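You operate a simulated robot arm through the tools that you are given. There is no shell and no other tool.

You run a simulated robot arm. Do the job below in one go: nothing can be reset, and whatever is moved stays where it is left.

## Task
Switch on key and lamps, run the forks up to 0.7 m and fully down, then switch both off.
Fine: the parking brake stays on.

The check looks at the end state, three seconds after you hand in, the way a careful person would. Anything else that was tipped, shoved, dropped, spilled or broken makes it a failure.

## Robot
A 7-joint arm with a fingered hand, fixed in place. Base frame: the origin is on the floor under the middle of its stand, x ahead of it, y to its left, z up. Units: m, rad, N and s.
With the tool pointing down near the work surface it reaches from about 0.48 to 0.92 m from the base axis. Its first joint turns from -2.496 to 2.496 rad. Payload 3 kg.
The TCP is the grasp point between the finger pads, 0.026 m short of the fingertips. In the tool frame z runs along the fingers and y along their closing line. The gripper opens to 0.148 m; its body begins 0.073 m behind the TCP. The gripper is a hand of 3 fingers: y runs from the thumb to the fingers, the wrist lies at [0, 0, -0.229] in the tool frame, and closing takes about 1.5 s.
Orientation is told as [roll, pitch, yaw] about the base's x, y, z axes, in that order, counted from this pose: with the fingers straight down and closing along the base's y, the tool's x points along the base's -x, its y along +y and its z along -z.

## Interface
- The arm moves only by the tool jog_arm. Its argument "rows" is text: rows parted by semicolons, each of 6 numbers parted by spaces: the shift along the tool's x, y, z in m, then the turn, a rotation vector about the tool's x, y, z in rad. In form: x y z wx wy wz; .... A call has 1 to 20 rows; each row is the pose to reach, as a shift and turn from the pose commanded when the call began, along the tool's axes at that moment. "claw" is the opening, from 0 (shut) to 1 (fully open), set as the call begins (left out, the last holds). Rows are played at 5 a second. More than 0.05 m and 0.15 rad between two rows, or a gripper value outside its range, and nothing of the call is played. A pose out of reach is approached as far as the arm can. The call stops where the force on the tool passes 40 N (or 10 N more than at its start, if that is more) or the arm is blocked; 0.2 s more then pass. The fingers move at their own pace (about 0.153 m/s each) and stop on an object; they squeeze with about 33 N. The grip force told is the motor's: it shows also when the fingers shut on nothing. Time passes only in rows, and 0.2 s behind the last, so rows that repeat a pose let the fingers close. The reply holds the time, the measured pose of the TCP, the force on the tool along the base axes, the opening and the grip force, in the units named above and with some noise, with the torque about the TCP (base axes, N m) and any sound that the robot's microphone picked up, and new pictures: "pictures" is both (left out), scene, wrist or none.
- Cameras (640 x 400 px; columns grow to the right, rows downward): "scene" is fixed at [0.3926, 0.6646, 1.7166]; the picture's right is [-0.68, -0.73, 0.00], its down [-0.40, 0.38, -0.83] and it looks along [0.61, -0.57, -0.55] (base axes); focal length 347 px, centre (320, 200). "wrist" rides on the gripper at [0.068, -0.039, -0.09] in the tool frame; the picture's right is [0.50, 0.87, 0.00], its down [-0.66, 0.38, -0.65] and it looks along [-0.57, 0.33, 0.76] (tool axes); focal length 222 px, centre (320, 200). There is no depth. A picture from a camera that has moved, and an enlarged one, comes with that camera's place and axes in the base frame and with its lens. The place of the scene camera against the robot may be out by one fixed shift of up to 0.025 m in any direction.
- lift_body(by): slides the trunk up (or, below 0, down) by that many m; the arm rides with it, the base frame stays. It gives what a move gives, with no picture.
- move_fingers(finger1, finger2, thumb_bend): sets how far each is bent, from 0 (flat) to 1 (curled in); at 0.3 the hand is open as for a grip, at 0.7 the pads meet at the TCP. One left out holds its place. A second passes; each finger stops where it meets its share of the squeeze, and holds until it gets a number again. A gripper value or a shape takes the hand back. It gives what a move gives, with no picture; readings hold the bend of each and the force on the fingers (four entries, about 0 where the hand has none), thumb and palm.
- preshape(shape): the hand has 3 fingers and takes this shape, open, in about a second: jaw (thumb against the fingers, like two jaws); tri (thumb and two fingers); tip (a fingertip pinch); poke (one finger out to press); point (the index stretched); flat (the hand flat); cup (the hand cupped); fist (a fist). The gripper value then closes the fingers along that shape, each until it touches; the sizes above hold for jaw. It gives what a move gives, with no picture.
- inspect(camera, box): a new picture of the part [left, top, right, bottom] of that camera's present view, enlarged. No time passes.
- hand_in(): hands the job in; it is judged then, once.

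Nothing tells you positions but the pictures and the camera data. Unless the task says otherwise, let go and move clear before handing in.

The tools are called by a JSON object that holds its "fn" and its "kwargs". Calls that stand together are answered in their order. jog_arm: Moves the arm, as the interface text tells. Its arguments: {"type":"object","properties":{"rows":{"type":"string"},"claw":{"type":"number"},"pictures":{"type":"string","enum":["both","scene","wrist","none"]}},"required":["rows"]} The other tools are called the same way: lift_body (by) moves the trunk up or down; preshape (shape) gives the hand a shape; move_fingers (finger1, finger2, thumb_bend) moves the fingers one by one; inspect (camera, box) takes an enlarged picture of a part of a camera's view; hand_in () hands the job in.

At the start:

```text
clock: 0.0
position: [0.8981, -0.1085, 1.2386]
tcp_rot: [0.002, 0.001, -0.001]
wrist_force: [-1.0, -0.1, 1.6]
moment: [0.01, 0.0, 0.0]
width: 0.148
gripper_force: 0.1
shape: jaw
bend: [0.3, 0.3, 0.3]
finger forces: [0.0, 0.0, 0.0, 0.1, 0.0, 0.0]
trunk travel left (down, up): [-0.675, 0.215]
```

scene: 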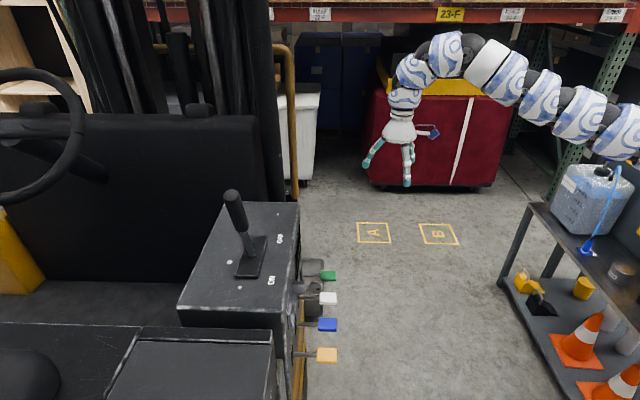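
wrist: 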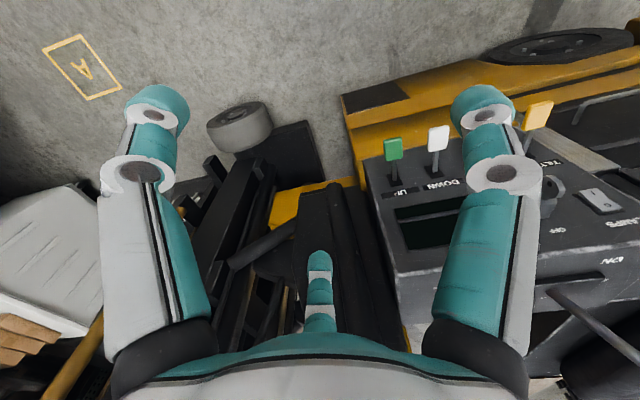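

I see a forklift console with coloured levers (green, white, blue, orange), a parking-brake lever on top, and labels like UP, DOWN, TILT, LAMPS, ON and OFF. Before moving, I'll look closer at both views.

{"fn": "inspect", "kwargs": {"camera": "wrist", "box": [360, 80, 640, 255]}}

{"fn": "inspect", "kwargs": {"camera": "wrist", "box": [480, 150, 640, 400]}}

{"fn": "inspect", "kwargs": {"camera": "scene", "box": [160, 180, 360, 380]}}

{"fn": "inspect", "kwargs": {"camera": "scene", "box": [0, 0, 320, 200]}}

```text
2.29 times, centred on (500, 168) of wrist
camera zoom: at [0.8309, -0.1476, 1.3288], right [-0.5, 0.87, 0.0], down [0.66, 0.38, 0.65], along [0.57, 0.33, -0.76], focal length 508 px, centre (-91, 274)
```

zoom: 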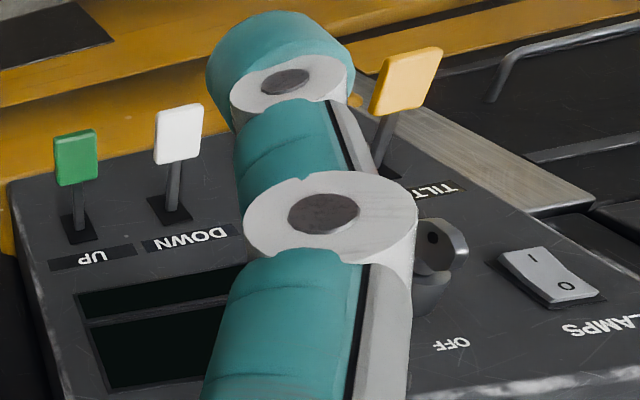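

```text
1.60 times, centred on (560, 275) of wrist
camera zoom: at [0.8309, -0.1476, 1.3288], right [-0.5, 0.87, 0.0], down [0.66, 0.38, 0.65], along [0.57, 0.33, -0.76], focal length 355 px, centre (-64, 80)
```

zoom: 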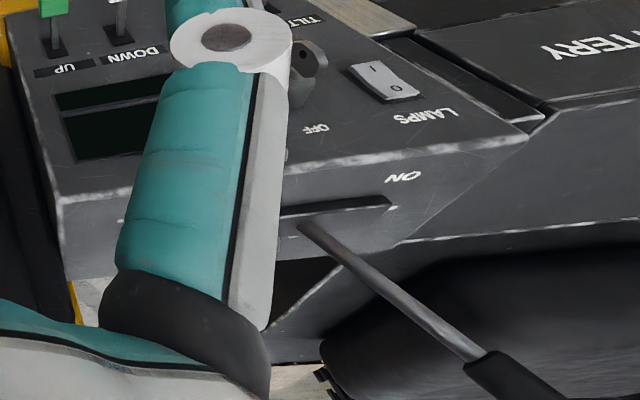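

```text
2.00 times, centred on (260, 280) of scene
camera zoom: at [0.3926, 0.6646, 1.7166], right [-0.68, -0.73, 0.0], down [-0.4, 0.38, -0.83], along [0.61, -0.57, -0.55], focal length 693 px, centre (440, 40)
```

zoom: 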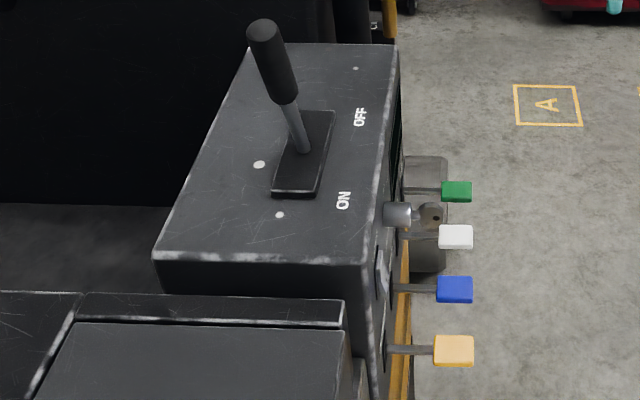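

```text
2.00 times, centred on (160, 100) of scene
camera zoom: at [0.3926, 0.6646, 1.7166], right [-0.68, -0.73, 0.0], down [-0.4, 0.38, -0.83], along [0.61, -0.57, -0.55], focal length 693 px, centre (640, 400)
```

zoom: 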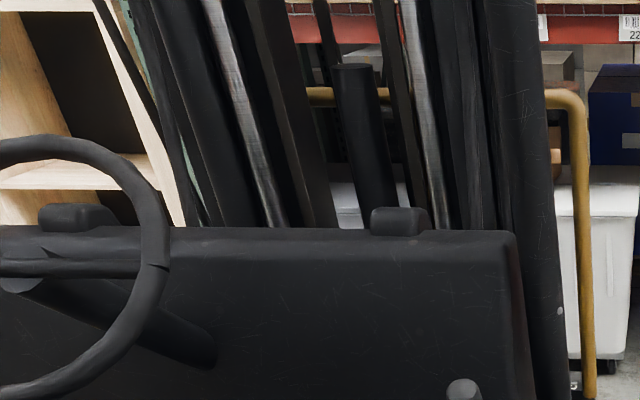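

I take the control panel to be a nearly vertical face pointing toward the robot, along about [-0.7, -0.7, 0]. The lever knobs are at z≈0.90, with green near [0.95, 0.11] and orange near [0.755, 0.30]. Next I'll yaw the hand in place so it can later tilt to face the panel with the camera on top.

{"fn": "jog_arm", "kwargs": {"rows": "0 0 0 0 0 0.147; 0 0 0 0 0 0.294; 0 0 0 0 0 0.441; 0 0 0 0 0 0.588; 0 0 0 0 0 0.735; 0 0 0 0 0 0.882; 0 0 0 0 0 1.029; 0 0 0 0 0 1.176; 0 0 0 0 0 1.323; 0 0 0 0 0 1.47; 0 0 0 0 0 1.617; 0 0 0 0 0 1.764; 0 0 0 0 0 1.911; 0 0 0 0 0 2.058; 0 0 0 0 0 2.205; 0 0 0 0 0 2.35; 0 0 0 0 0 2.356"}}

```text
clock: 3.6
position: [0.8977, -0.1086, 1.239]
tcp_rot: [0.001, 0.0, -2.358]
wrist_force: [-0.4, 0.4, 1.1]
moment: [0.0, 0.01, -0.01]
width: 0.148
gripper_force: 0.1
shape: jaw
bend: [0.3, 0.3, 0.3]
finger forces: [0.1, 0.0, 0.0, 0.0, 0.1, 0.0]
trunk travel left (down, up): [-0.675, 0.215]
camera wrist: at [0.9188, -0.0334, 1.329], right [0.97, -0.26, 0.0], down [-0.2, -0.73, 0.65], along [-0.17, -0.63, -0.76], focal length 222 px, centre (320, 200)
```

scene: 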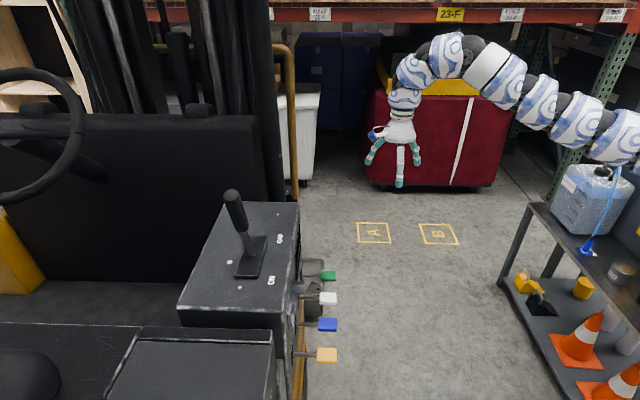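
wrist: 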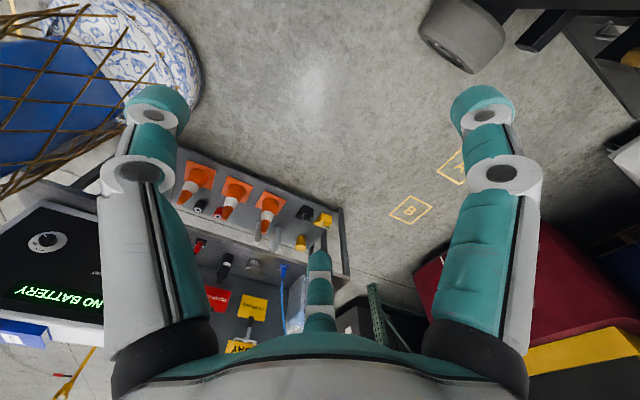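

The yaw was reached cleanly and nothing was touched. Now I'll pitch the hand so the fingers point horizontally at the panel, with the camera above.

{"fn": "jog_arm", "kwargs": {"rows": "0 0 0 0 0.145 0; 0 0 0 0 0.29 0; 0 0 0 0 0.435 0; 0 0 0 0 0.58 0; 0 0 0 0 0.725 0; 0 0 0 0 0.87 0; 0 0 0 0 1.015 0; 0 0 0 0 1.16 0; 0 0 0 0 1.305 0; 0 0 0 0 1.45 0; 0 0 0 0 1.571 0; 0 0 0 0 1.571 0"}}

```text
clock: 6.2
position: [0.8969, -0.1077, 1.2391]
tcp_rot: [-3.105, 1.57, 0.826]
wrist_force: [0.3, -0.6, 0.9]
moment: [0.0, 0.0, 0.04]
width: 0.1477
gripper_force: 0.1
shape: jaw
bend: [0.3, 0.3, 0.3]
finger forces: [0.0, 0.0, 0.0, 0.1, 0.0, 0.1]
trunk travel left (down, up): [-0.675, 0.215]
camera wrist: at [0.8068, -0.1449, 1.3062], right [0.61, -0.61, 0.5], down [-0.19, -0.73, -0.66], along [0.77, 0.3, -0.56], focal length 222 px, centre (320, 200)
```

scene: 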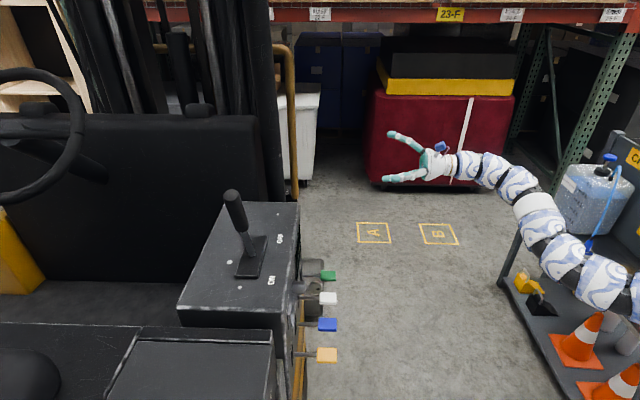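
wrist: 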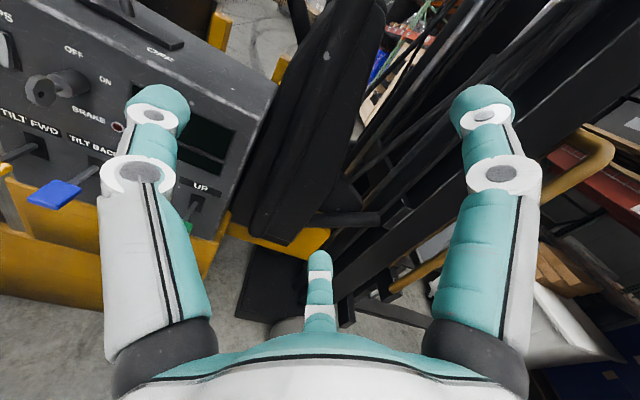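

The hand now points horizontally at the panel and the picture is upright. I'll slide left along the panel to centre it in the wrist camera and read the labels.

{"fn": "jog_arm", "kwargs": {"rows": "0 -0.04 0 0 0 0; 0 -0.08 0 0 0 0; 0 -0.12 0 0 0 0; 0 -0.16 0 0 0 0; 0 -0.2 0 0 0 0; 0 -0.24 -0.02 0 0 0; 0 -0.28 -0.04 0 0 0; 0 -0.28 -0.04 0 0 0"}}

```text
clock: 8.2
position: [0.6793, 0.0537, 1.2741]
tcp_rot: [-2.296, 1.397, 1.646]
wrist_force: [0.3, -0.3, 0.1]
moment: [-0.01, -0.01, -0.01]
width: 0.148
gripper_force: 0.0
shape: jaw
bend: [0.3, 0.3, 0.3]
finger forces: [0.0, 0.0, 0.0, 0.0, 0.1, 0.0]
out of reach, approached as far as the arm can: row 7, 8
trunk travel left (down, up): [-0.675, 0.215]
stopped in row 8: the arm was blocked; the commanded pose is now the measured one
camera wrist: at [0.5894, 0.0049, 1.3344], right [0.62, -0.68, 0.38], down [-0.2, -0.61, -0.77], along [0.76, 0.41, -0.51], focal length 222 px, centre (320, 200)
```

scene: 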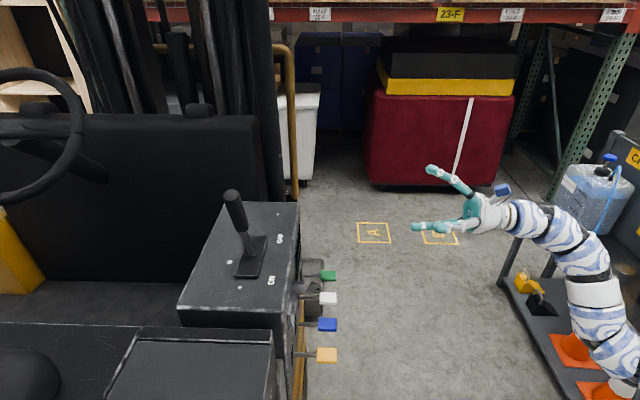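
wrist: 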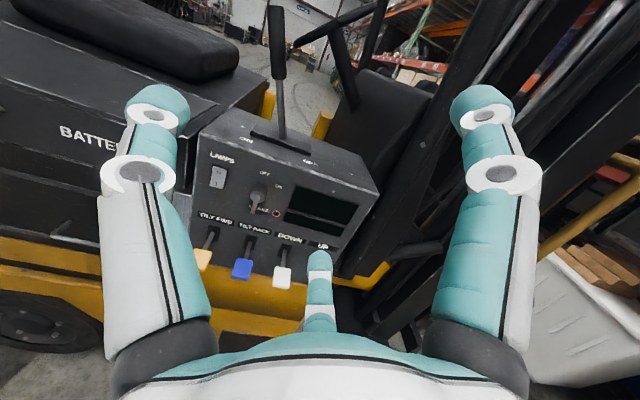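

The whole panel is visible now. I'll zoom in on it.

{"fn": "inspect", "kwargs": {"camera": "wrist", "box": [180, 100, 390, 300]}}

{"fn": "inspect", "kwargs": {"camera": "wrist", "box": [190, 140, 310, 220]}}

{"fn": "inspect", "kwargs": {"camera": "wrist", "box": [230, 0, 350, 140]}}

```text
2.00 times, centred on (285, 200) of wrist
camera zoom: at [0.5894, 0.0049, 1.3344], right [0.62, -0.68, 0.38], down [-0.2, -0.61, -0.77], along [0.76, 0.41, -0.51], focal length 444 px, centre (390, 200)
```

zoom: 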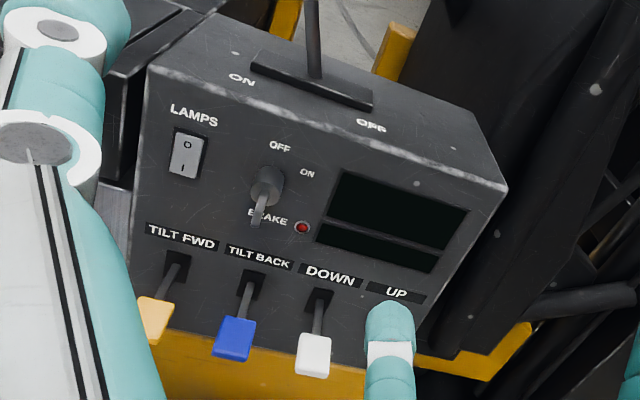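

```text
5.00 times, centred on (250, 180) of wrist
camera zoom: at [0.5894, 0.0049, 1.3344], right [0.62, -0.68, 0.38], down [-0.2, -0.61, -0.77], along [0.76, 0.41, -0.51], focal length 1111 px, centre (670, 300)
```

zoom: 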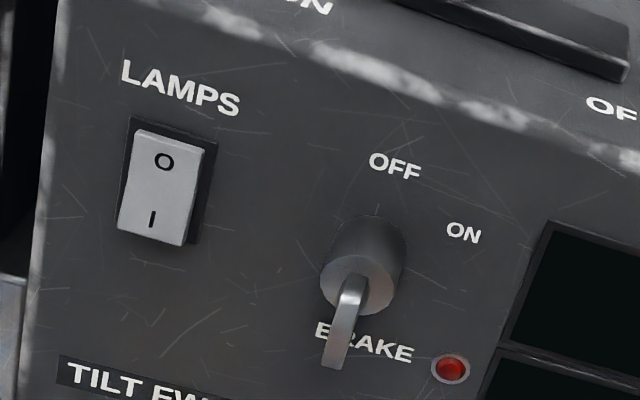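

```text
2.86 times, centred on (290, 70) of wrist
camera zoom: at [0.5894, 0.0049, 1.3344], right [0.62, -0.68, 0.38], down [-0.2, -0.61, -0.77], along [0.76, 0.41, -0.51], focal length 635 px, centre (406, 571)
```

zoom: 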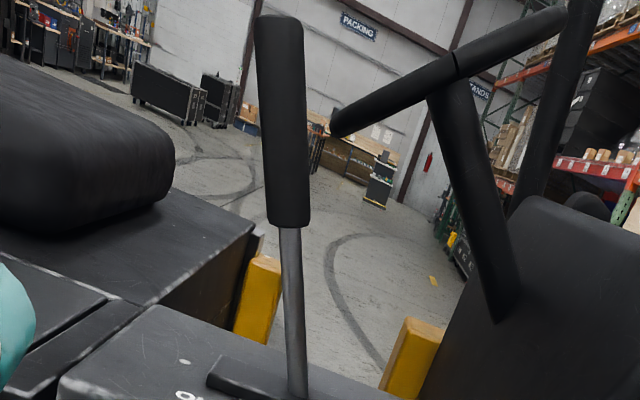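

I can read the panel now:
- **Rocker:** LAMPS, with O on top and I below, at about [0.812, 0.355, 1.063].
- **Key:** a vertical bow at about [0.84, 0.265, 1.06]. OFF is straight up and ON is clockwise.
- **Levers, left to right:** TILT FWD (orange), TILT BACK (blue), DOWN (white), UP (green), all at z≈0.90.
- **Display:** two dark windows, with the BRAKE light next to them.

I'll move closer and square up to the panel.

{"fn": "jog_arm", "kwargs": {"rows": "-0.033 0 0.017 -0.002 -0.023 -0.026; -0.067 0 0.034 -0.004 -0.046 -0.052; -0.1 0 0.051 -0.005 -0.068 -0.078; -0.133 0 0.068 -0.007 -0.091 -0.104; -0.167 0 0.085 -0.009 -0.114 -0.13; -0.167 0 0.085 -0.009 -0.114 -0.13"}}

```text
clock: 9.6
position: [0.7358, 0.1425, 1.1198]
tcp_rot: [-2.612, 1.57, 1.318]
wrist_force: [-0.1, 0.1, 0.1]
moment: [0.0, 0.02, 0.02]
width: 0.1481
gripper_force: 0.0
shape: jaw
bend: [0.3, 0.3, 0.3]
finger forces: [0.1, 0.1, 0.1, 0.1, 0.0, 0.0]
trunk travel left (down, up): [-0.675, 0.215]
camera wrist: at [0.6461, 0.106, 1.1866], right [0.61, -0.61, 0.5], down [-0.19, -0.73, -0.66], along [0.77, 0.31, -0.57], focal length 222 px, centre (320, 200)
```

scene: 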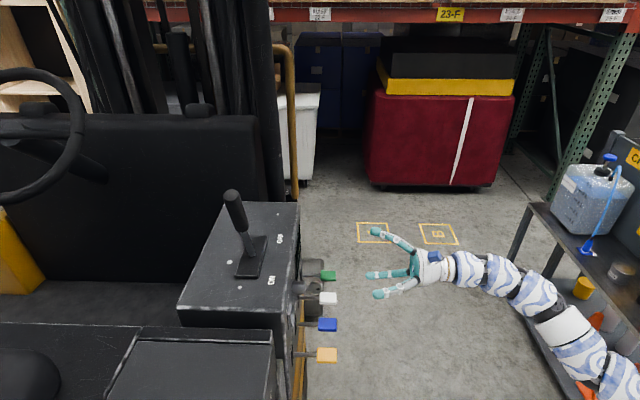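
wrist: 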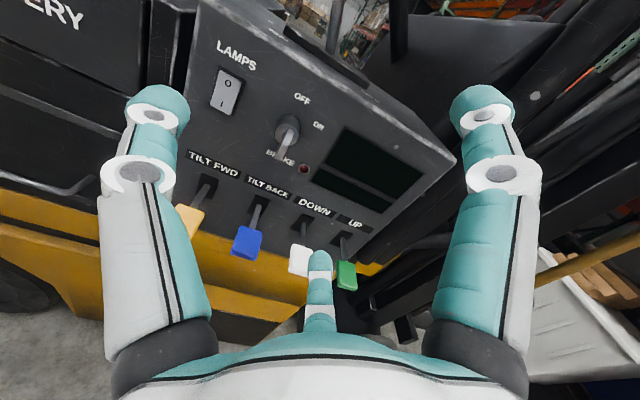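

The hand is now square to the panel: tool x is up, y runs right along the panel, and z points into it. I'll zoom in for exact positions.

{"fn": "inspect", "kwargs": {"camera": "wrist", "box": [190, 60, 350, 180]}}

{"fn": "inspect", "kwargs": {"camera": "wrist", "box": [170, 140, 390, 300]}}

{"fn": "inspect", "kwargs": {"camera": "scene", "box": [270, 220, 450, 370]}}

```text
3.33 times, centred on (270, 120) of wrist
camera zoom: at [0.6461, 0.106, 1.1866], right [0.61, -0.61, 0.5], down [-0.19, -0.73, -0.66], along [0.77, 0.31, -0.57], focal length 740 px, centre (487, 467)
```

zoom: 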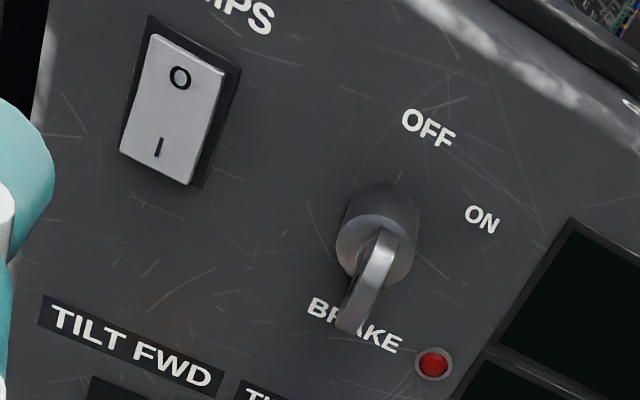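

```text
2.50 times, centred on (280, 220) of wrist
camera zoom: at [0.6461, 0.106, 1.1866], right [0.61, -0.61, 0.5], down [-0.19, -0.73, -0.66], along [0.77, 0.31, -0.57], focal length 555 px, centre (420, 150)
```

zoom: 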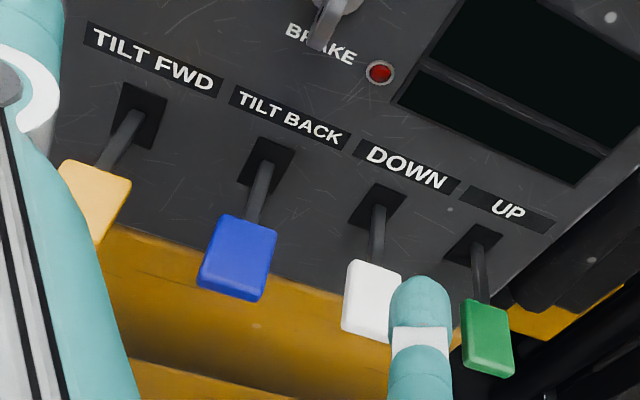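

```text
2.67 times, centred on (360, 295) of scene
camera zoom: at [0.3926, 0.6646, 1.7166], right [-0.68, -0.73, 0.0], down [-0.4, 0.38, -0.83], along [0.61, -0.57, -0.55], focal length 924 px, centre (213, -53)
```

zoom: 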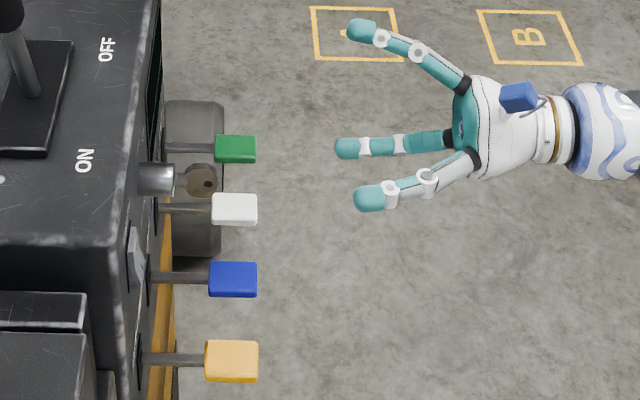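

The key bow centre comes out at about s=0.784, u=0.407, z=1.056, where s is depth along the panel normal and u runs right along the panel. While the hand is clear, I'll check the pinch shape.

{"fn": "preshape", "kwargs": {"shape": "tip"}}

{"fn": "inspect", "kwargs": {"camera": "wrist", "box": [0, 0, 640, 400]}}

{"fn": "inspect", "kwargs": {"camera": "scene", "box": [330, 210, 490, 310]}}

```text
clock: 10.5
position: [0.7374, 0.1432, 1.1193]
tcp_rot: [-2.221, 1.568, 1.709]
wrist_force: [0.7, -0.4, -0.4]
moment: [-0.03, -0.01, 0.05]
width: 0.148
gripper_force: 0.0
shape: tip
bend: [0.3, 0.3, 0.3]
finger forces: [0.0, 0.0, 0.1, 0.0, 0.1, 0.0]
trunk travel left (down, up): [-0.675, 0.215]
```

```text
1.00 times, centred on (320, 200) of wrist (not enlarged: the box is as wide or as high as the picture)
camera zoom: at [0.6461, 0.1059, 1.1866], right [0.61, -0.61, 0.5], down [-0.19, -0.73, -0.66], along [0.77, 0.31, -0.57], focal length 222 px, centre (320, 200)
```

zoom: 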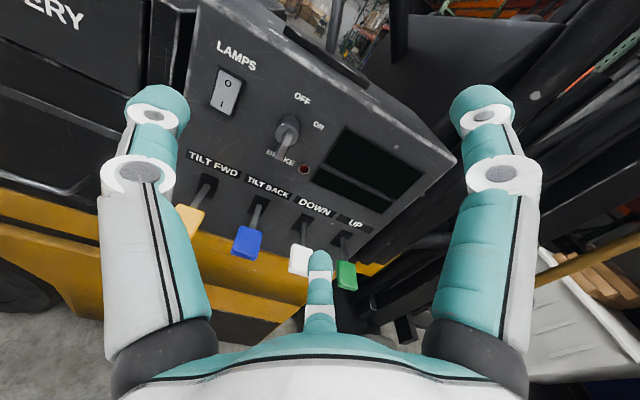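

```text
4.00 times, centred on (410, 260) of scene
camera zoom: at [0.3926, 0.6646, 1.7166], right [-0.68, -0.73, 0.0], down [-0.4, 0.38, -0.83], along [0.61, -0.57, -0.55], focal length 1386 px, centre (-40, -40)
```

zoom: 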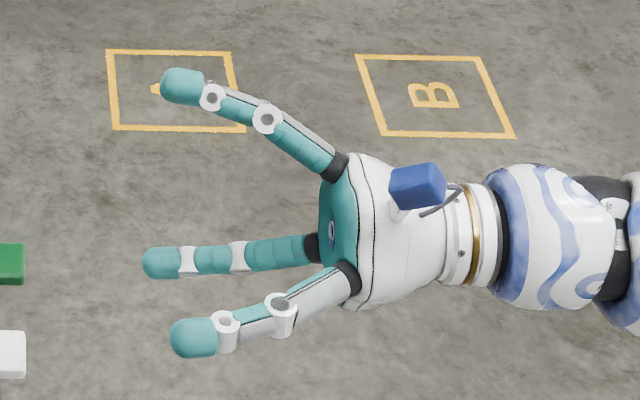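

The open pinch shape looks the same as jaw. I'll close it in free air to see how the digits meet.

{"fn": "jog_arm", "kwargs": {"rows": "0 0 0 0 0 0; 0 0 0 0 0 0; 0 0 0 0 0 0; 0 0 0 0 0 0; 0 0 0 0 0 0; 0 0 0 0 0 0; 0 0 0 0 0 0; 0 0 0 0 0 0", "claw": 0.0, "pictures": "wrist"}}

{"fn": "inspect", "kwargs": {"camera": "scene", "box": [330, 210, 490, 310]}}

```text
clock: 12.3
position: [0.7367, 0.1422, 1.1195]
tcp_rot: [-2.29, 1.568, 1.64]
wrist_force: [-0.2, 0.1, 0.2]
moment: [0.0, 0.0, -0.04]
width: 0.0
gripper_force: 32.7
shape: tip
bend: [0.7, 0.7, 0.7]
finger forces: [0.0, 0.0, 0.1, 0.0, 0.0, 0.0]
trunk travel left (down, up): [-0.675, 0.215]
camera wrist: at [0.6461, 0.1059, 1.1866], right [0.61, -0.61, 0.5], down [-0.19, -0.73, -0.66], along [0.77, 0.31, -0.57], focal length 222 px, centre (320, 200)
```

wrist: 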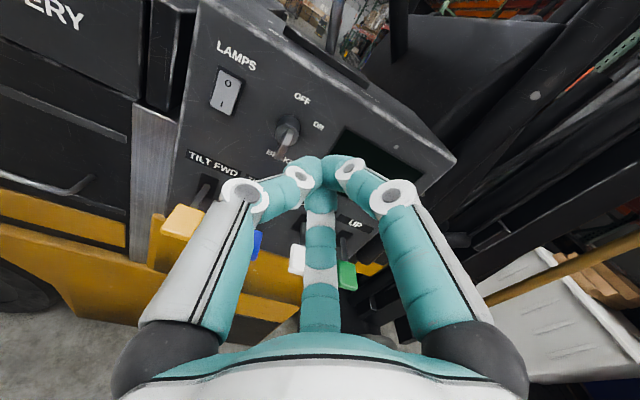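

```text
4.00 times, centred on (410, 260) of scene
camera zoom: at [0.3926, 0.6646, 1.7166], right [-0.68, -0.73, 0.0], down [-0.4, 0.38, -0.83], along [0.61, -0.57, -0.55], focal length 1386 px, centre (-40, -40)
```

zoom: 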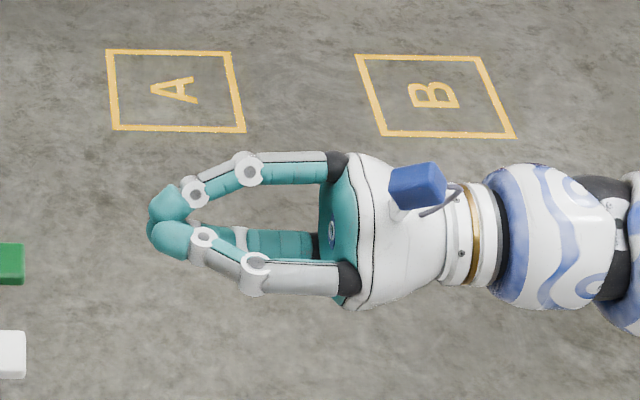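

All three digits close to the centre, 120° apart, with the thumb on the left. To pinch the vertical key bow by its faces I want the thumb below and the two fingers at the sides. So I'll roll the hand -90° with it half open and bring it in front of the key at a safe distance.

{"fn": "jog_arm", "kwargs": {"rows": "-0.005 -0.001 0.002 0 0 -0.131; -0.011 -0.002 0.005 0 0 -0.262; -0.016 -0.003 0.007 0 0 -0.393; -0.021 -0.0045 0.0095 0 0 -0.524; -0.026 -0.0056 0.012 0 0 -0.654; -0.032 -0.0067 0.014 0 0 -0.785; -0.037 -0.0078 0.0166 0 0 -0.916; -0.042 -0.009 0.019 0 0 -1.047; -0.048 -0.01 0.0214 0 0 -1.178; -0.053 -0.0112 0.0237 0 0 -1.309; -0.058 -0.0123 0.026 0 0 -1.44; -0.0635 -0.0134 0.0285 0 0 -1.571; -0.0635 -0.0134 0.0285 0 0 -1.571", "claw": 0.5}}

```text
clock: 15.1
position: [0.7473, 0.1719, 1.0556]
tcp_rot: [1.573, 0.001, -0.782]
wrist_force: [0.0, 0.2, -0.1]
moment: [-0.02, 0.0, 0.0]
width: 0.0737
gripper_force: 0.0
shape: tip
bend: [0.36, 0.36, 0.7]
finger forces: [0.0, 0.1, 0.0, 0.0, 0.1, 0.1]
trunk travel left (down, up): [-0.675, 0.215]
camera wrist: at [0.6365, 0.1554, 1.0161], right [-0.36, 0.35, 0.87], down [0.0, -0.93, 0.38], along [0.93, 0.14, 0.33], focal length 222 px, centre (320, 200)
```

scene: 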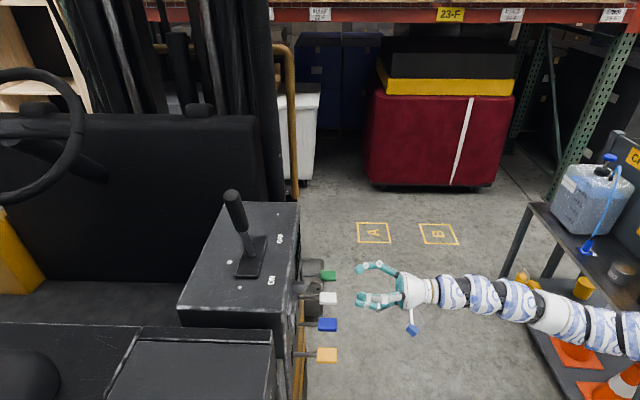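
wrist: 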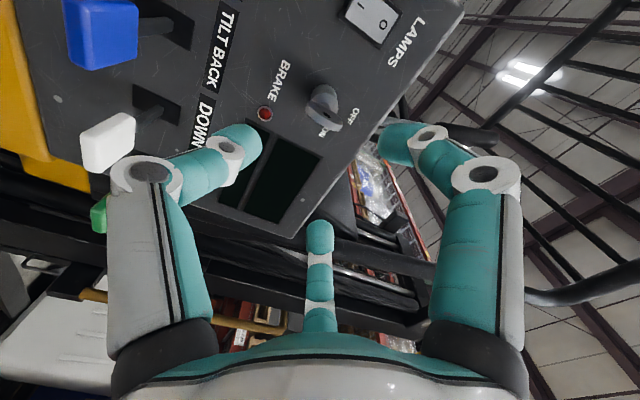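

In this shape the thumb stays bent and only the fingers opened, so I'll go back to jaw, where all three move together. I'll also re-measure the key from this angle.

{"fn": "preshape", "kwargs": {"shape": "jaw"}}

{"fn": "inspect", "kwargs": {"camera": "wrist", "box": [240, 60, 400, 160]}}

{"fn": "inspect", "kwargs": {"camera": "wrist", "box": [300, 0, 460, 100]}}

```text
clock: 16.0
position: [0.7475, 0.1703, 1.0553]
tcp_rot: [1.573, 0.0, -0.783]
wrist_force: [-0.8, -0.5, 0.0]
moment: [-0.04, -0.01, -0.02]
width: 0.148
gripper_force: 0.1
shape: jaw
bend: [0.3, 0.3, 0.3]
finger forces: [0.0, 0.0, 0.0, 0.0, 0.0, 0.1]
trunk travel left (down, up): [-0.675, 0.215]
```

```text
4.00 times, centred on (320, 110) of wrist
camera zoom: at [0.6364, 0.1554, 1.016], right [-0.35, 0.35, 0.87], down [0.0, -0.93, 0.38], along [0.94, 0.14, 0.33], focal length 888 px, centre (320, 560)
```

zoom: 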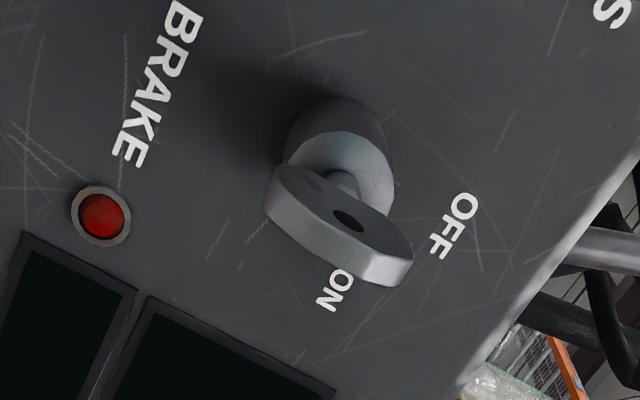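

```text
4.00 times, centred on (380, 50) of wrist
camera zoom: at [0.6364, 0.1554, 1.016], right [-0.35, 0.35, 0.87], down [0.0, -0.93, 0.38], along [0.94, 0.14, 0.33], focal length 888 px, centre (80, 800)
```

zoom: 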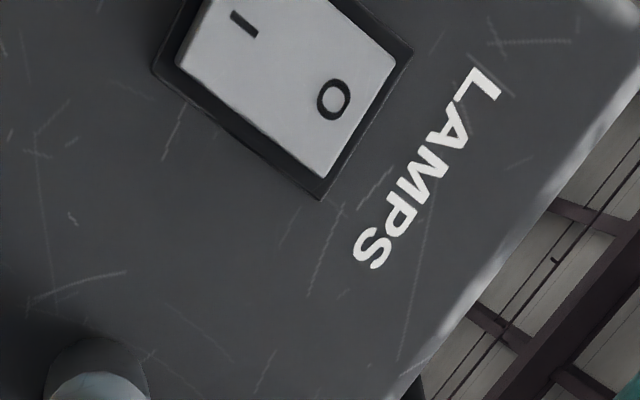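

This view shows the key clearly: a flat vertical bow about 0.04 m tall, centred near s=0.777, u=0.408, z=1.061. I'll approach with the hand half open and stop partway to check alignment.

{"fn": "jog_arm", "kwargs": {"rows": "0 0 0 0 0 0; 0 0 0 0 0 0; 0 0.002 0.01 0 0 0; -0.001 0.004 0.03 0 0 0; -0.001 0.0055 0.05 0 0 0; -0.001 0.0055 0.07 0 0 0; -0.001 0.0055 0.085 0 0 0; -0.001 0.0055 0.085 0 0 0", "claw": 0.5}}

{"fn": "inspect", "kwargs": {"camera": "wrist", "box": [200, 50, 440, 200]}}

{"fn": "inspect", "kwargs": {"camera": "scene", "box": [270, 220, 430, 320]}}

```text
clock: 17.8
position: [0.8085, 0.231, 1.0626]
tcp_rot: [1.572, 0.003, -0.783]
wrist_force: [-1.1, 1.1, -0.2]
moment: [0.0, -0.01, 0.0]
width: 0.0745
gripper_force: 0.1
shape: jaw
bend: [0.36, 0.36, 0.7]
finger forces: [0.0, 0.1, 0.0, 0.0, 0.0, 0.0]
trunk travel left (down, up): [-0.675, 0.215]
camera wrist: at [0.697, 0.2153, 1.0216], right [-0.35, 0.35, 0.87], down [0.0, -0.93, 0.38], along [0.94, 0.14, 0.33], focal length 222 px, centre (320, 200)
```

scene: 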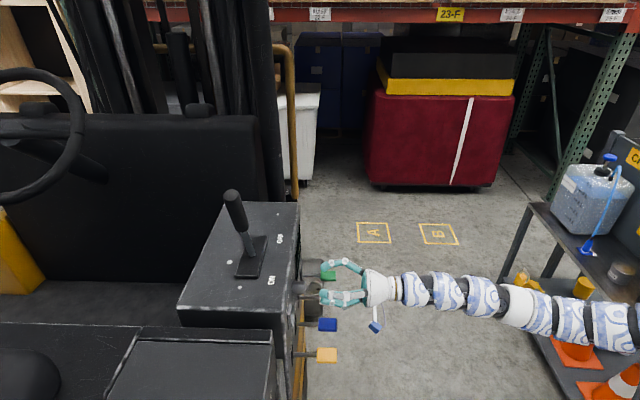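
wrist: 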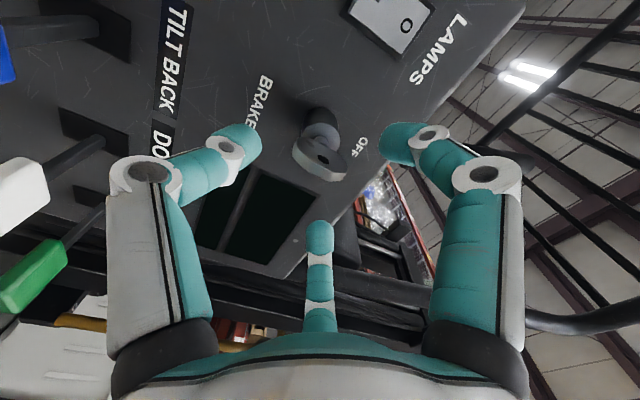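

```text
2.67 times, centred on (320, 125) of wrist
camera zoom: at [0.697, 0.2153, 1.0216], right [-0.35, 0.35, 0.87], down [0.0, -0.93, 0.38], along [0.94, 0.14, 0.33], focal length 592 px, centre (320, 400)
```

zoom: 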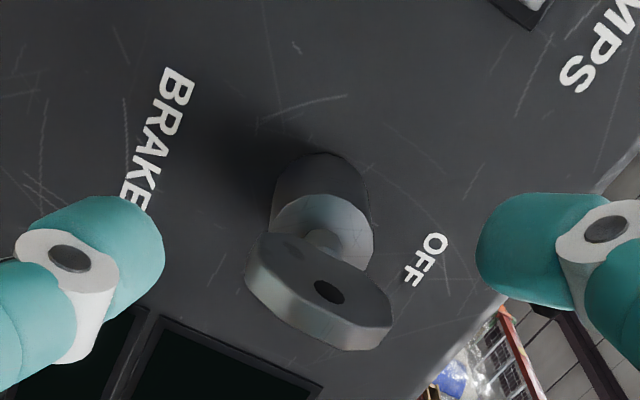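

```text
4.00 times, centred on (350, 270) of scene
camera zoom: at [0.3926, 0.6646, 1.7166], right [-0.68, -0.73, 0.0], down [-0.4, 0.38, -0.83], along [0.61, -0.57, -0.55], focal length 1386 px, centre (200, -80)
```

zoom: 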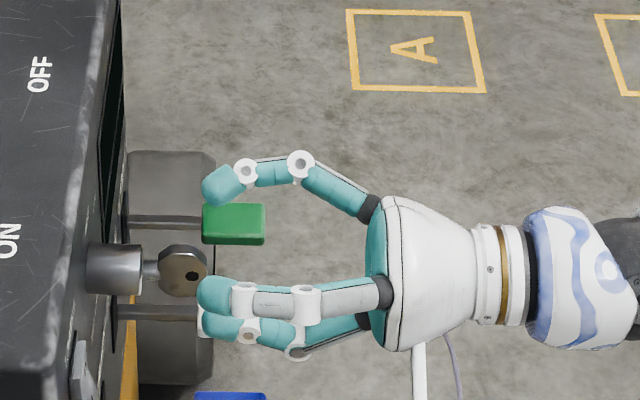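

The alignment is good and the barrel face is at about s≈0.809, so the tips have room. I'll advance 0.035 m and close on the bow.

{"fn": "jog_arm", "kwargs": {"rows": "0 0 0.012 0 0 0; 0 0 0.024 0 0 0; 0 0 0.035 0 0 0; 0 0 0.035 0 0 0"}}

{"fn": "inspect", "kwargs": {"camera": "wrist", "box": [200, 50, 440, 200]}}

```text
clock: 18.8
position: [0.8331, 0.2569, 1.0617]
tcp_rot: [1.572, 0.002, -0.783]
wrist_force: [0.4, 1.0, 0.2]
moment: [-0.01, 0.03, 0.02]
width: 0.0747
gripper_force: 0.0
shape: jaw
bend: [0.36, 0.36, 0.7]
finger forces: [0.1, 0.0, 0.1, 0.0, 0.0, 0.0]
trunk travel left (down, up): [-0.675, 0.215]
camera wrist: at [0.7217, 0.2398, 1.0221], right [-0.35, 0.35, 0.87], down [0.0, -0.93, 0.38], along [0.94, 0.14, 0.33], focal length 222 px, centre (320, 200)
```

scene: 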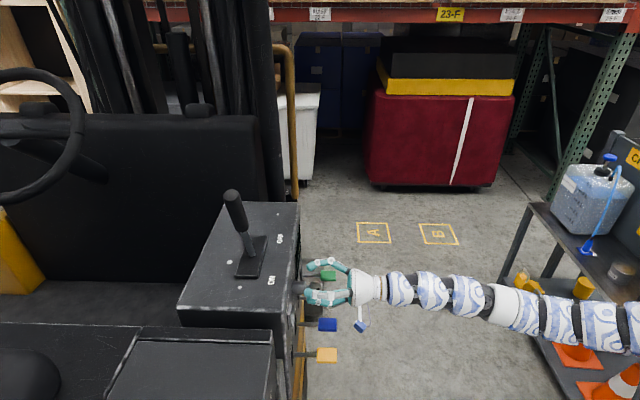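
wrist: 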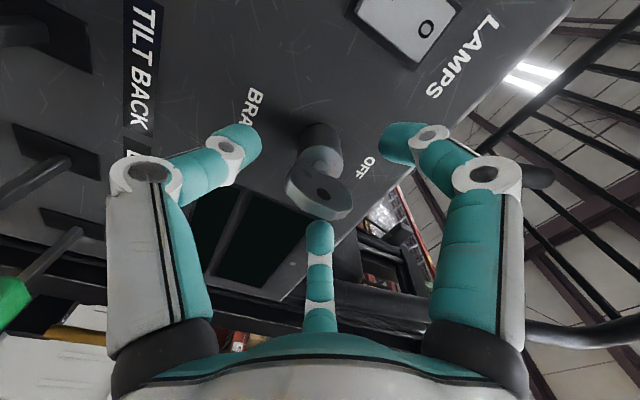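

```text
2.67 times, centred on (320, 125) of wrist
camera zoom: at [0.7217, 0.2398, 1.0221], right [-0.35, 0.35, 0.87], down [0.0, -0.93, 0.38], along [0.94, 0.14, 0.33], focal length 592 px, centre (320, 400)
```

zoom: 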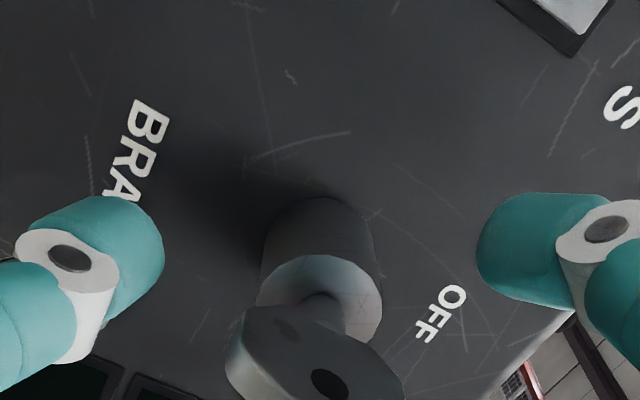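

The bow now sits between the digits at the grasp point. I'll close on it.

{"fn": "jog_arm", "kwargs": {"rows": "0 0 0 0 0 0; 0 0 0 0 0 0; 0 0 0 0 0 0; 0 0 0 0 0 0; 0 0 0 0 0 0; 0 0 0 0 0 0; 0 0 0 0 0 0", "claw": 0.0}}

{"fn": "inspect", "kwargs": {"camera": "wrist", "box": [200, 100, 440, 250]}}

{"fn": "inspect", "kwargs": {"camera": "scene", "box": [270, 220, 430, 320]}}

```text
clock: 20.4
position: [0.8336, 0.2574, 1.0602]
tcp_rot: [1.57, 0.001, -0.782]
wrist_force: [3.7, 2.9, -0.9]
moment: [-0.02, -0.01, -0.01]
width: 0.0195
gripper_force: 33.1
shape: jaw
bend: [0.72, 0.7, 0.7]
finger forces: [28.6, 29.1, 0.0, 0.0, 29.4, 0.1]
trunk travel left (down, up): [-0.675, 0.215]
camera wrist: at [0.722, 0.2399, 1.0214], right [-0.35, 0.35, 0.87], down [0.0, -0.93, 0.38], along [0.94, 0.14, 0.33], focal length 222 px, centre (320, 200)
```

scene: 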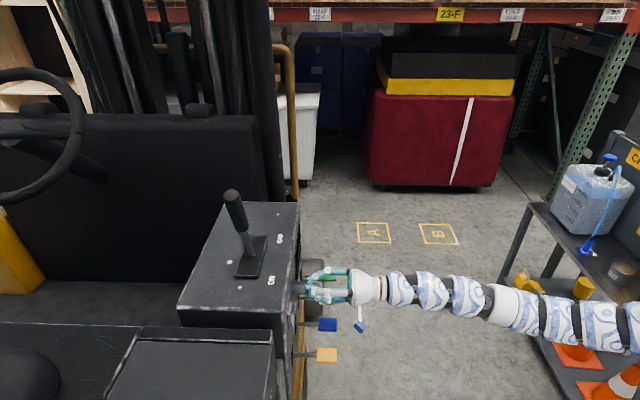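
wrist: 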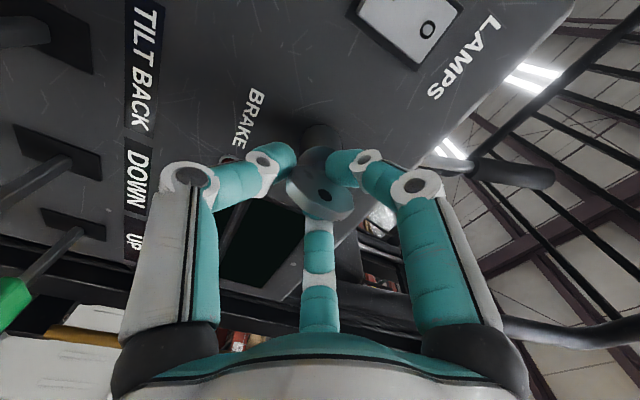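

```text
2.67 times, centred on (320, 175) of wrist
camera zoom: at [0.722, 0.2399, 1.0214], right [-0.35, 0.35, 0.87], down [0.0, -0.93, 0.38], along [0.94, 0.14, 0.33], focal length 592 px, centre (320, 267)
```

zoom: 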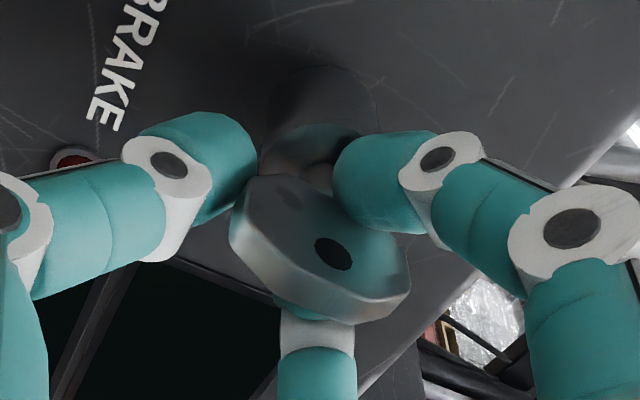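

```text
4.00 times, centred on (350, 270) of scene
camera zoom: at [0.3926, 0.6646, 1.7166], right [-0.68, -0.73, 0.0], down [-0.4, 0.38, -0.83], along [0.61, -0.57, -0.55], focal length 1386 px, centre (200, -80)
```

zoom: 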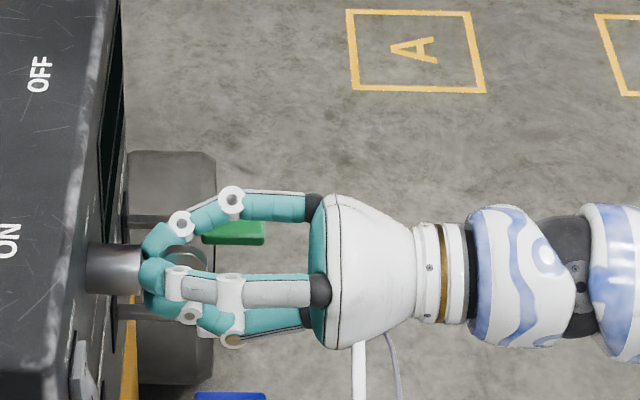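

The bow is firmly gripped, at about 29 N per digit with almost no side load. The ON mark sits roughly 60° clockwise of OFF. I'll turn the key clockwise in small steps and watch.

{"fn": "jog_arm", "kwargs": {"rows": "0 0 0 0 0 0.08; 0 0 0 0 0 0.16; 0 0 0 0 0 0.24; 0 0 0 0 0 0.32; 0 0 0 0 0 0.4; 0 0 0 0 0 0.48; 0 0 0 0 0 0.56; 0 0 0 0 0 0.56"}}

{"fn": "inspect", "kwargs": {"camera": "wrist", "box": [160, 80, 440, 260]}}

```text
clock: 22.2
position: [0.8341, 0.2564, 1.0606]
tcp_rot: [1.569, 0.562, -0.782]
wrist_force: [2.4, 2.2, -7.8]
moment: [-0.16, 0.07, -0.01]
width: 0.0192
gripper_force: 32.5
shape: jaw
bend: [0.73, 0.7, 0.7]
finger forces: [29.4, 31.4, 0.1, 0.0, 34.8, 0.0]
trunk travel left (down, up): [-0.675, 0.215]
camera wrist: at [0.7148, 0.2474, 1.0625], right [0.03, -0.03, 1.0], down [0.07, -1.0, -0.03], along [1.0, 0.08, -0.03], focal length 222 px, centre (320, 200)
```

scene: 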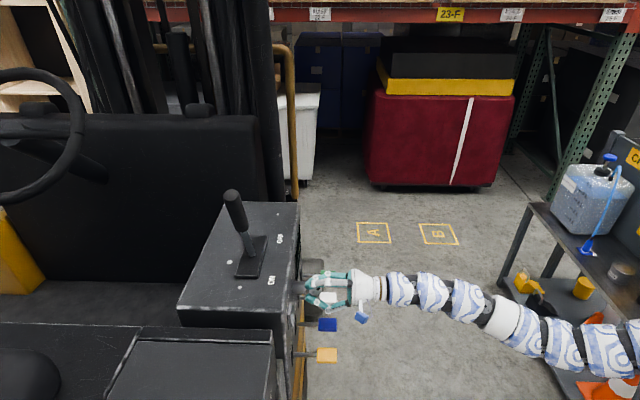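
wrist: 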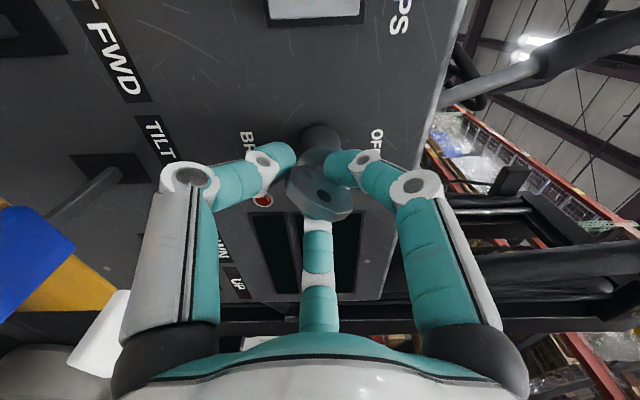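

```text
2.22 times, centred on (300, 170) of wrist
camera zoom: at [0.7148, 0.2474, 1.0625], right [0.03, -0.03, 1.0], down [0.07, -1.0, -0.03], along [1.0, 0.08, -0.03], focal length 494 px, centre (364, 267)
```

zoom: 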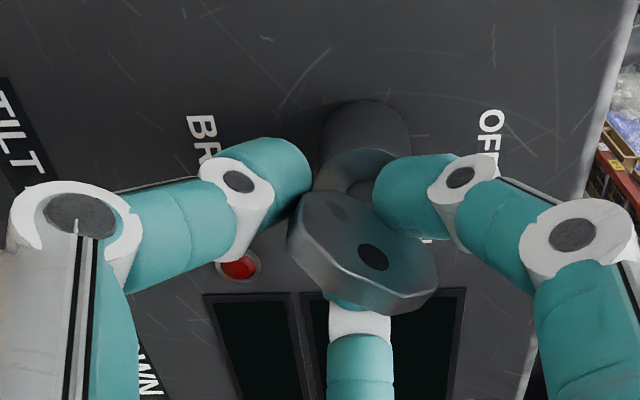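

The key is turning with the hand. I'll continue toward the ON mark.

{"fn": "jog_arm", "kwargs": {"rows": "0 0 0 0 0 0.08; 0 0 0 0 0 0.16; 0 0 0 0 0 0.24; 0 0 0 0 0 0.32; 0 0 0 0 0 0.4; 0 0 0 0 0 0.48; 0 0 0 0 0 0.48"}}

{"fn": "inspect", "kwargs": {"camera": "wrist", "box": [160, 80, 440, 260]}}

```text
clock: 23.8
position: [0.8325, 0.2579, 1.0604]
tcp_rot: [1.568, 1.041, -0.785]
wrist_force: [1.5, 3.1, -10.8]
moment: [-0.24, 0.01, -0.07]
width: 0.0185
gripper_force: 33.2
shape: jaw
bend: [0.73, 0.7, 0.7]
finger forces: [30.6, 32.9, 0.1, 0.0, 34.7, 0.1]
trunk travel left (down, up): [-0.675, 0.215]
camera wrist: at [0.7223, 0.2404, 1.0981], right [0.35, -0.35, 0.87], down [0.0, -0.93, -0.37], along [0.94, 0.14, -0.32], focal length 222 px, centre (320, 200)
```

scene: 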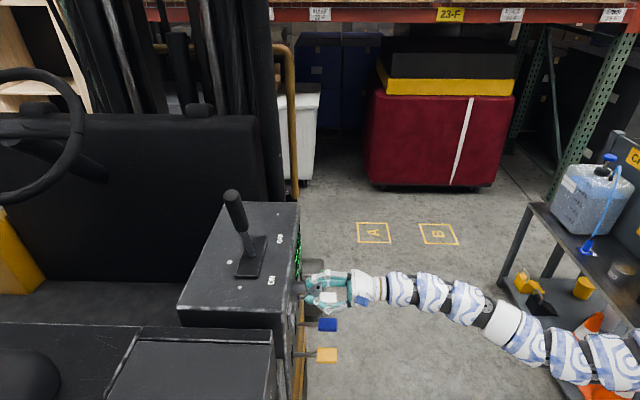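
wrist: 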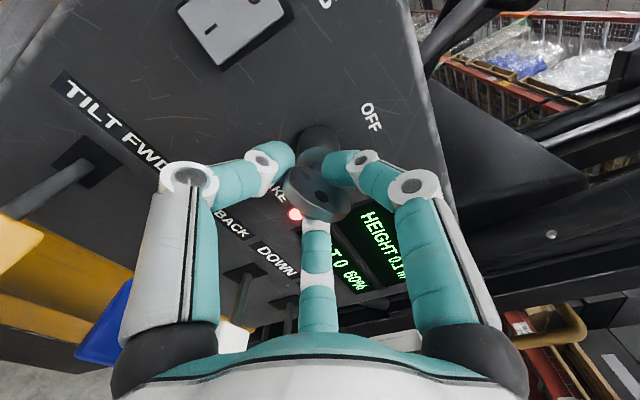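

```text
2.22 times, centred on (300, 170) of wrist
camera zoom: at [0.7223, 0.2404, 1.0981], right [0.35, -0.35, 0.87], down [0.0, -0.93, -0.37], along [0.94, 0.14, -0.32], focal length 494 px, centre (364, 267)
```

zoom: 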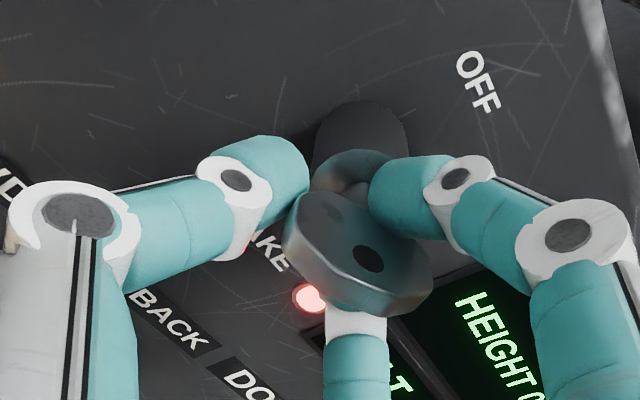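

The power is on: the display shows HEIGHT 0.1 m and the BRAKE lamp is lit. I'll open the hand, check the key stays put, and back away.

{"fn": "jog_arm", "kwargs": {"rows": "0 0 0 0 0 0; 0 0 0 0 0 0; 0 0 0 0 0 0; 0 0 0 0 0 0", "claw": 0.6, "pictures": "wrist"}}

{"fn": "inspect", "kwargs": {"camera": "wrist", "box": [200, 80, 480, 320]}}

```text
clock: 24.8
position: [0.8331, 0.2554, 1.0608]
tcp_rot: [1.573, 1.04, -0.782]
wrist_force: [-0.8, -0.3, 0.6]
moment: [0.0, -0.02, -0.03]
width: 0.0882
gripper_force: 0.1
shape: jaw
bend: [0.32, 0.32, 0.7]
finger forces: [0.0, 0.0, 0.1, 0.0, 0.0, 0.1]
trunk travel left (down, up): [-0.675, 0.215]
camera wrist: at [0.7217, 0.2399, 1.0992], right [0.35, -0.35, 0.87], down [0.0, -0.93, -0.37], along [0.94, 0.14, -0.32], focal length 222 px, centre (320, 200)
```

wrist: 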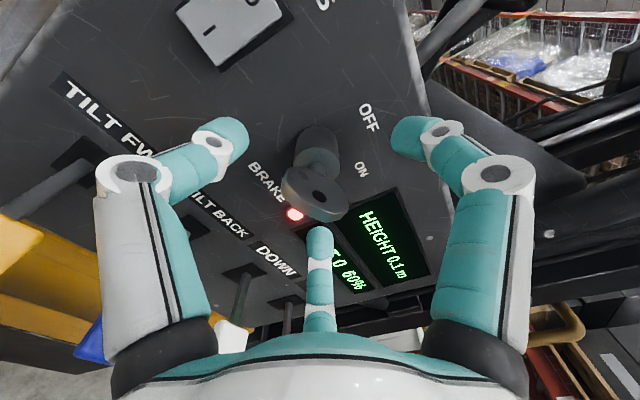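

```text
1.67 times, centred on (340, 200) of wrist
camera zoom: at [0.7217, 0.2399, 1.0992], right [0.35, -0.35, 0.87], down [0.0, -0.93, -0.37], along [0.94, 0.14, -0.32], focal length 370 px, centre (287, 200)
```

zoom: 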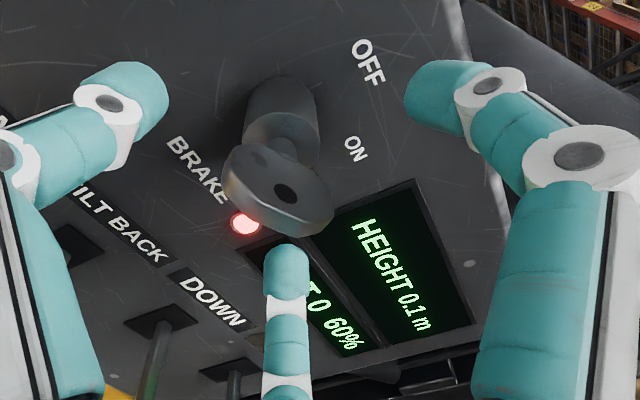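

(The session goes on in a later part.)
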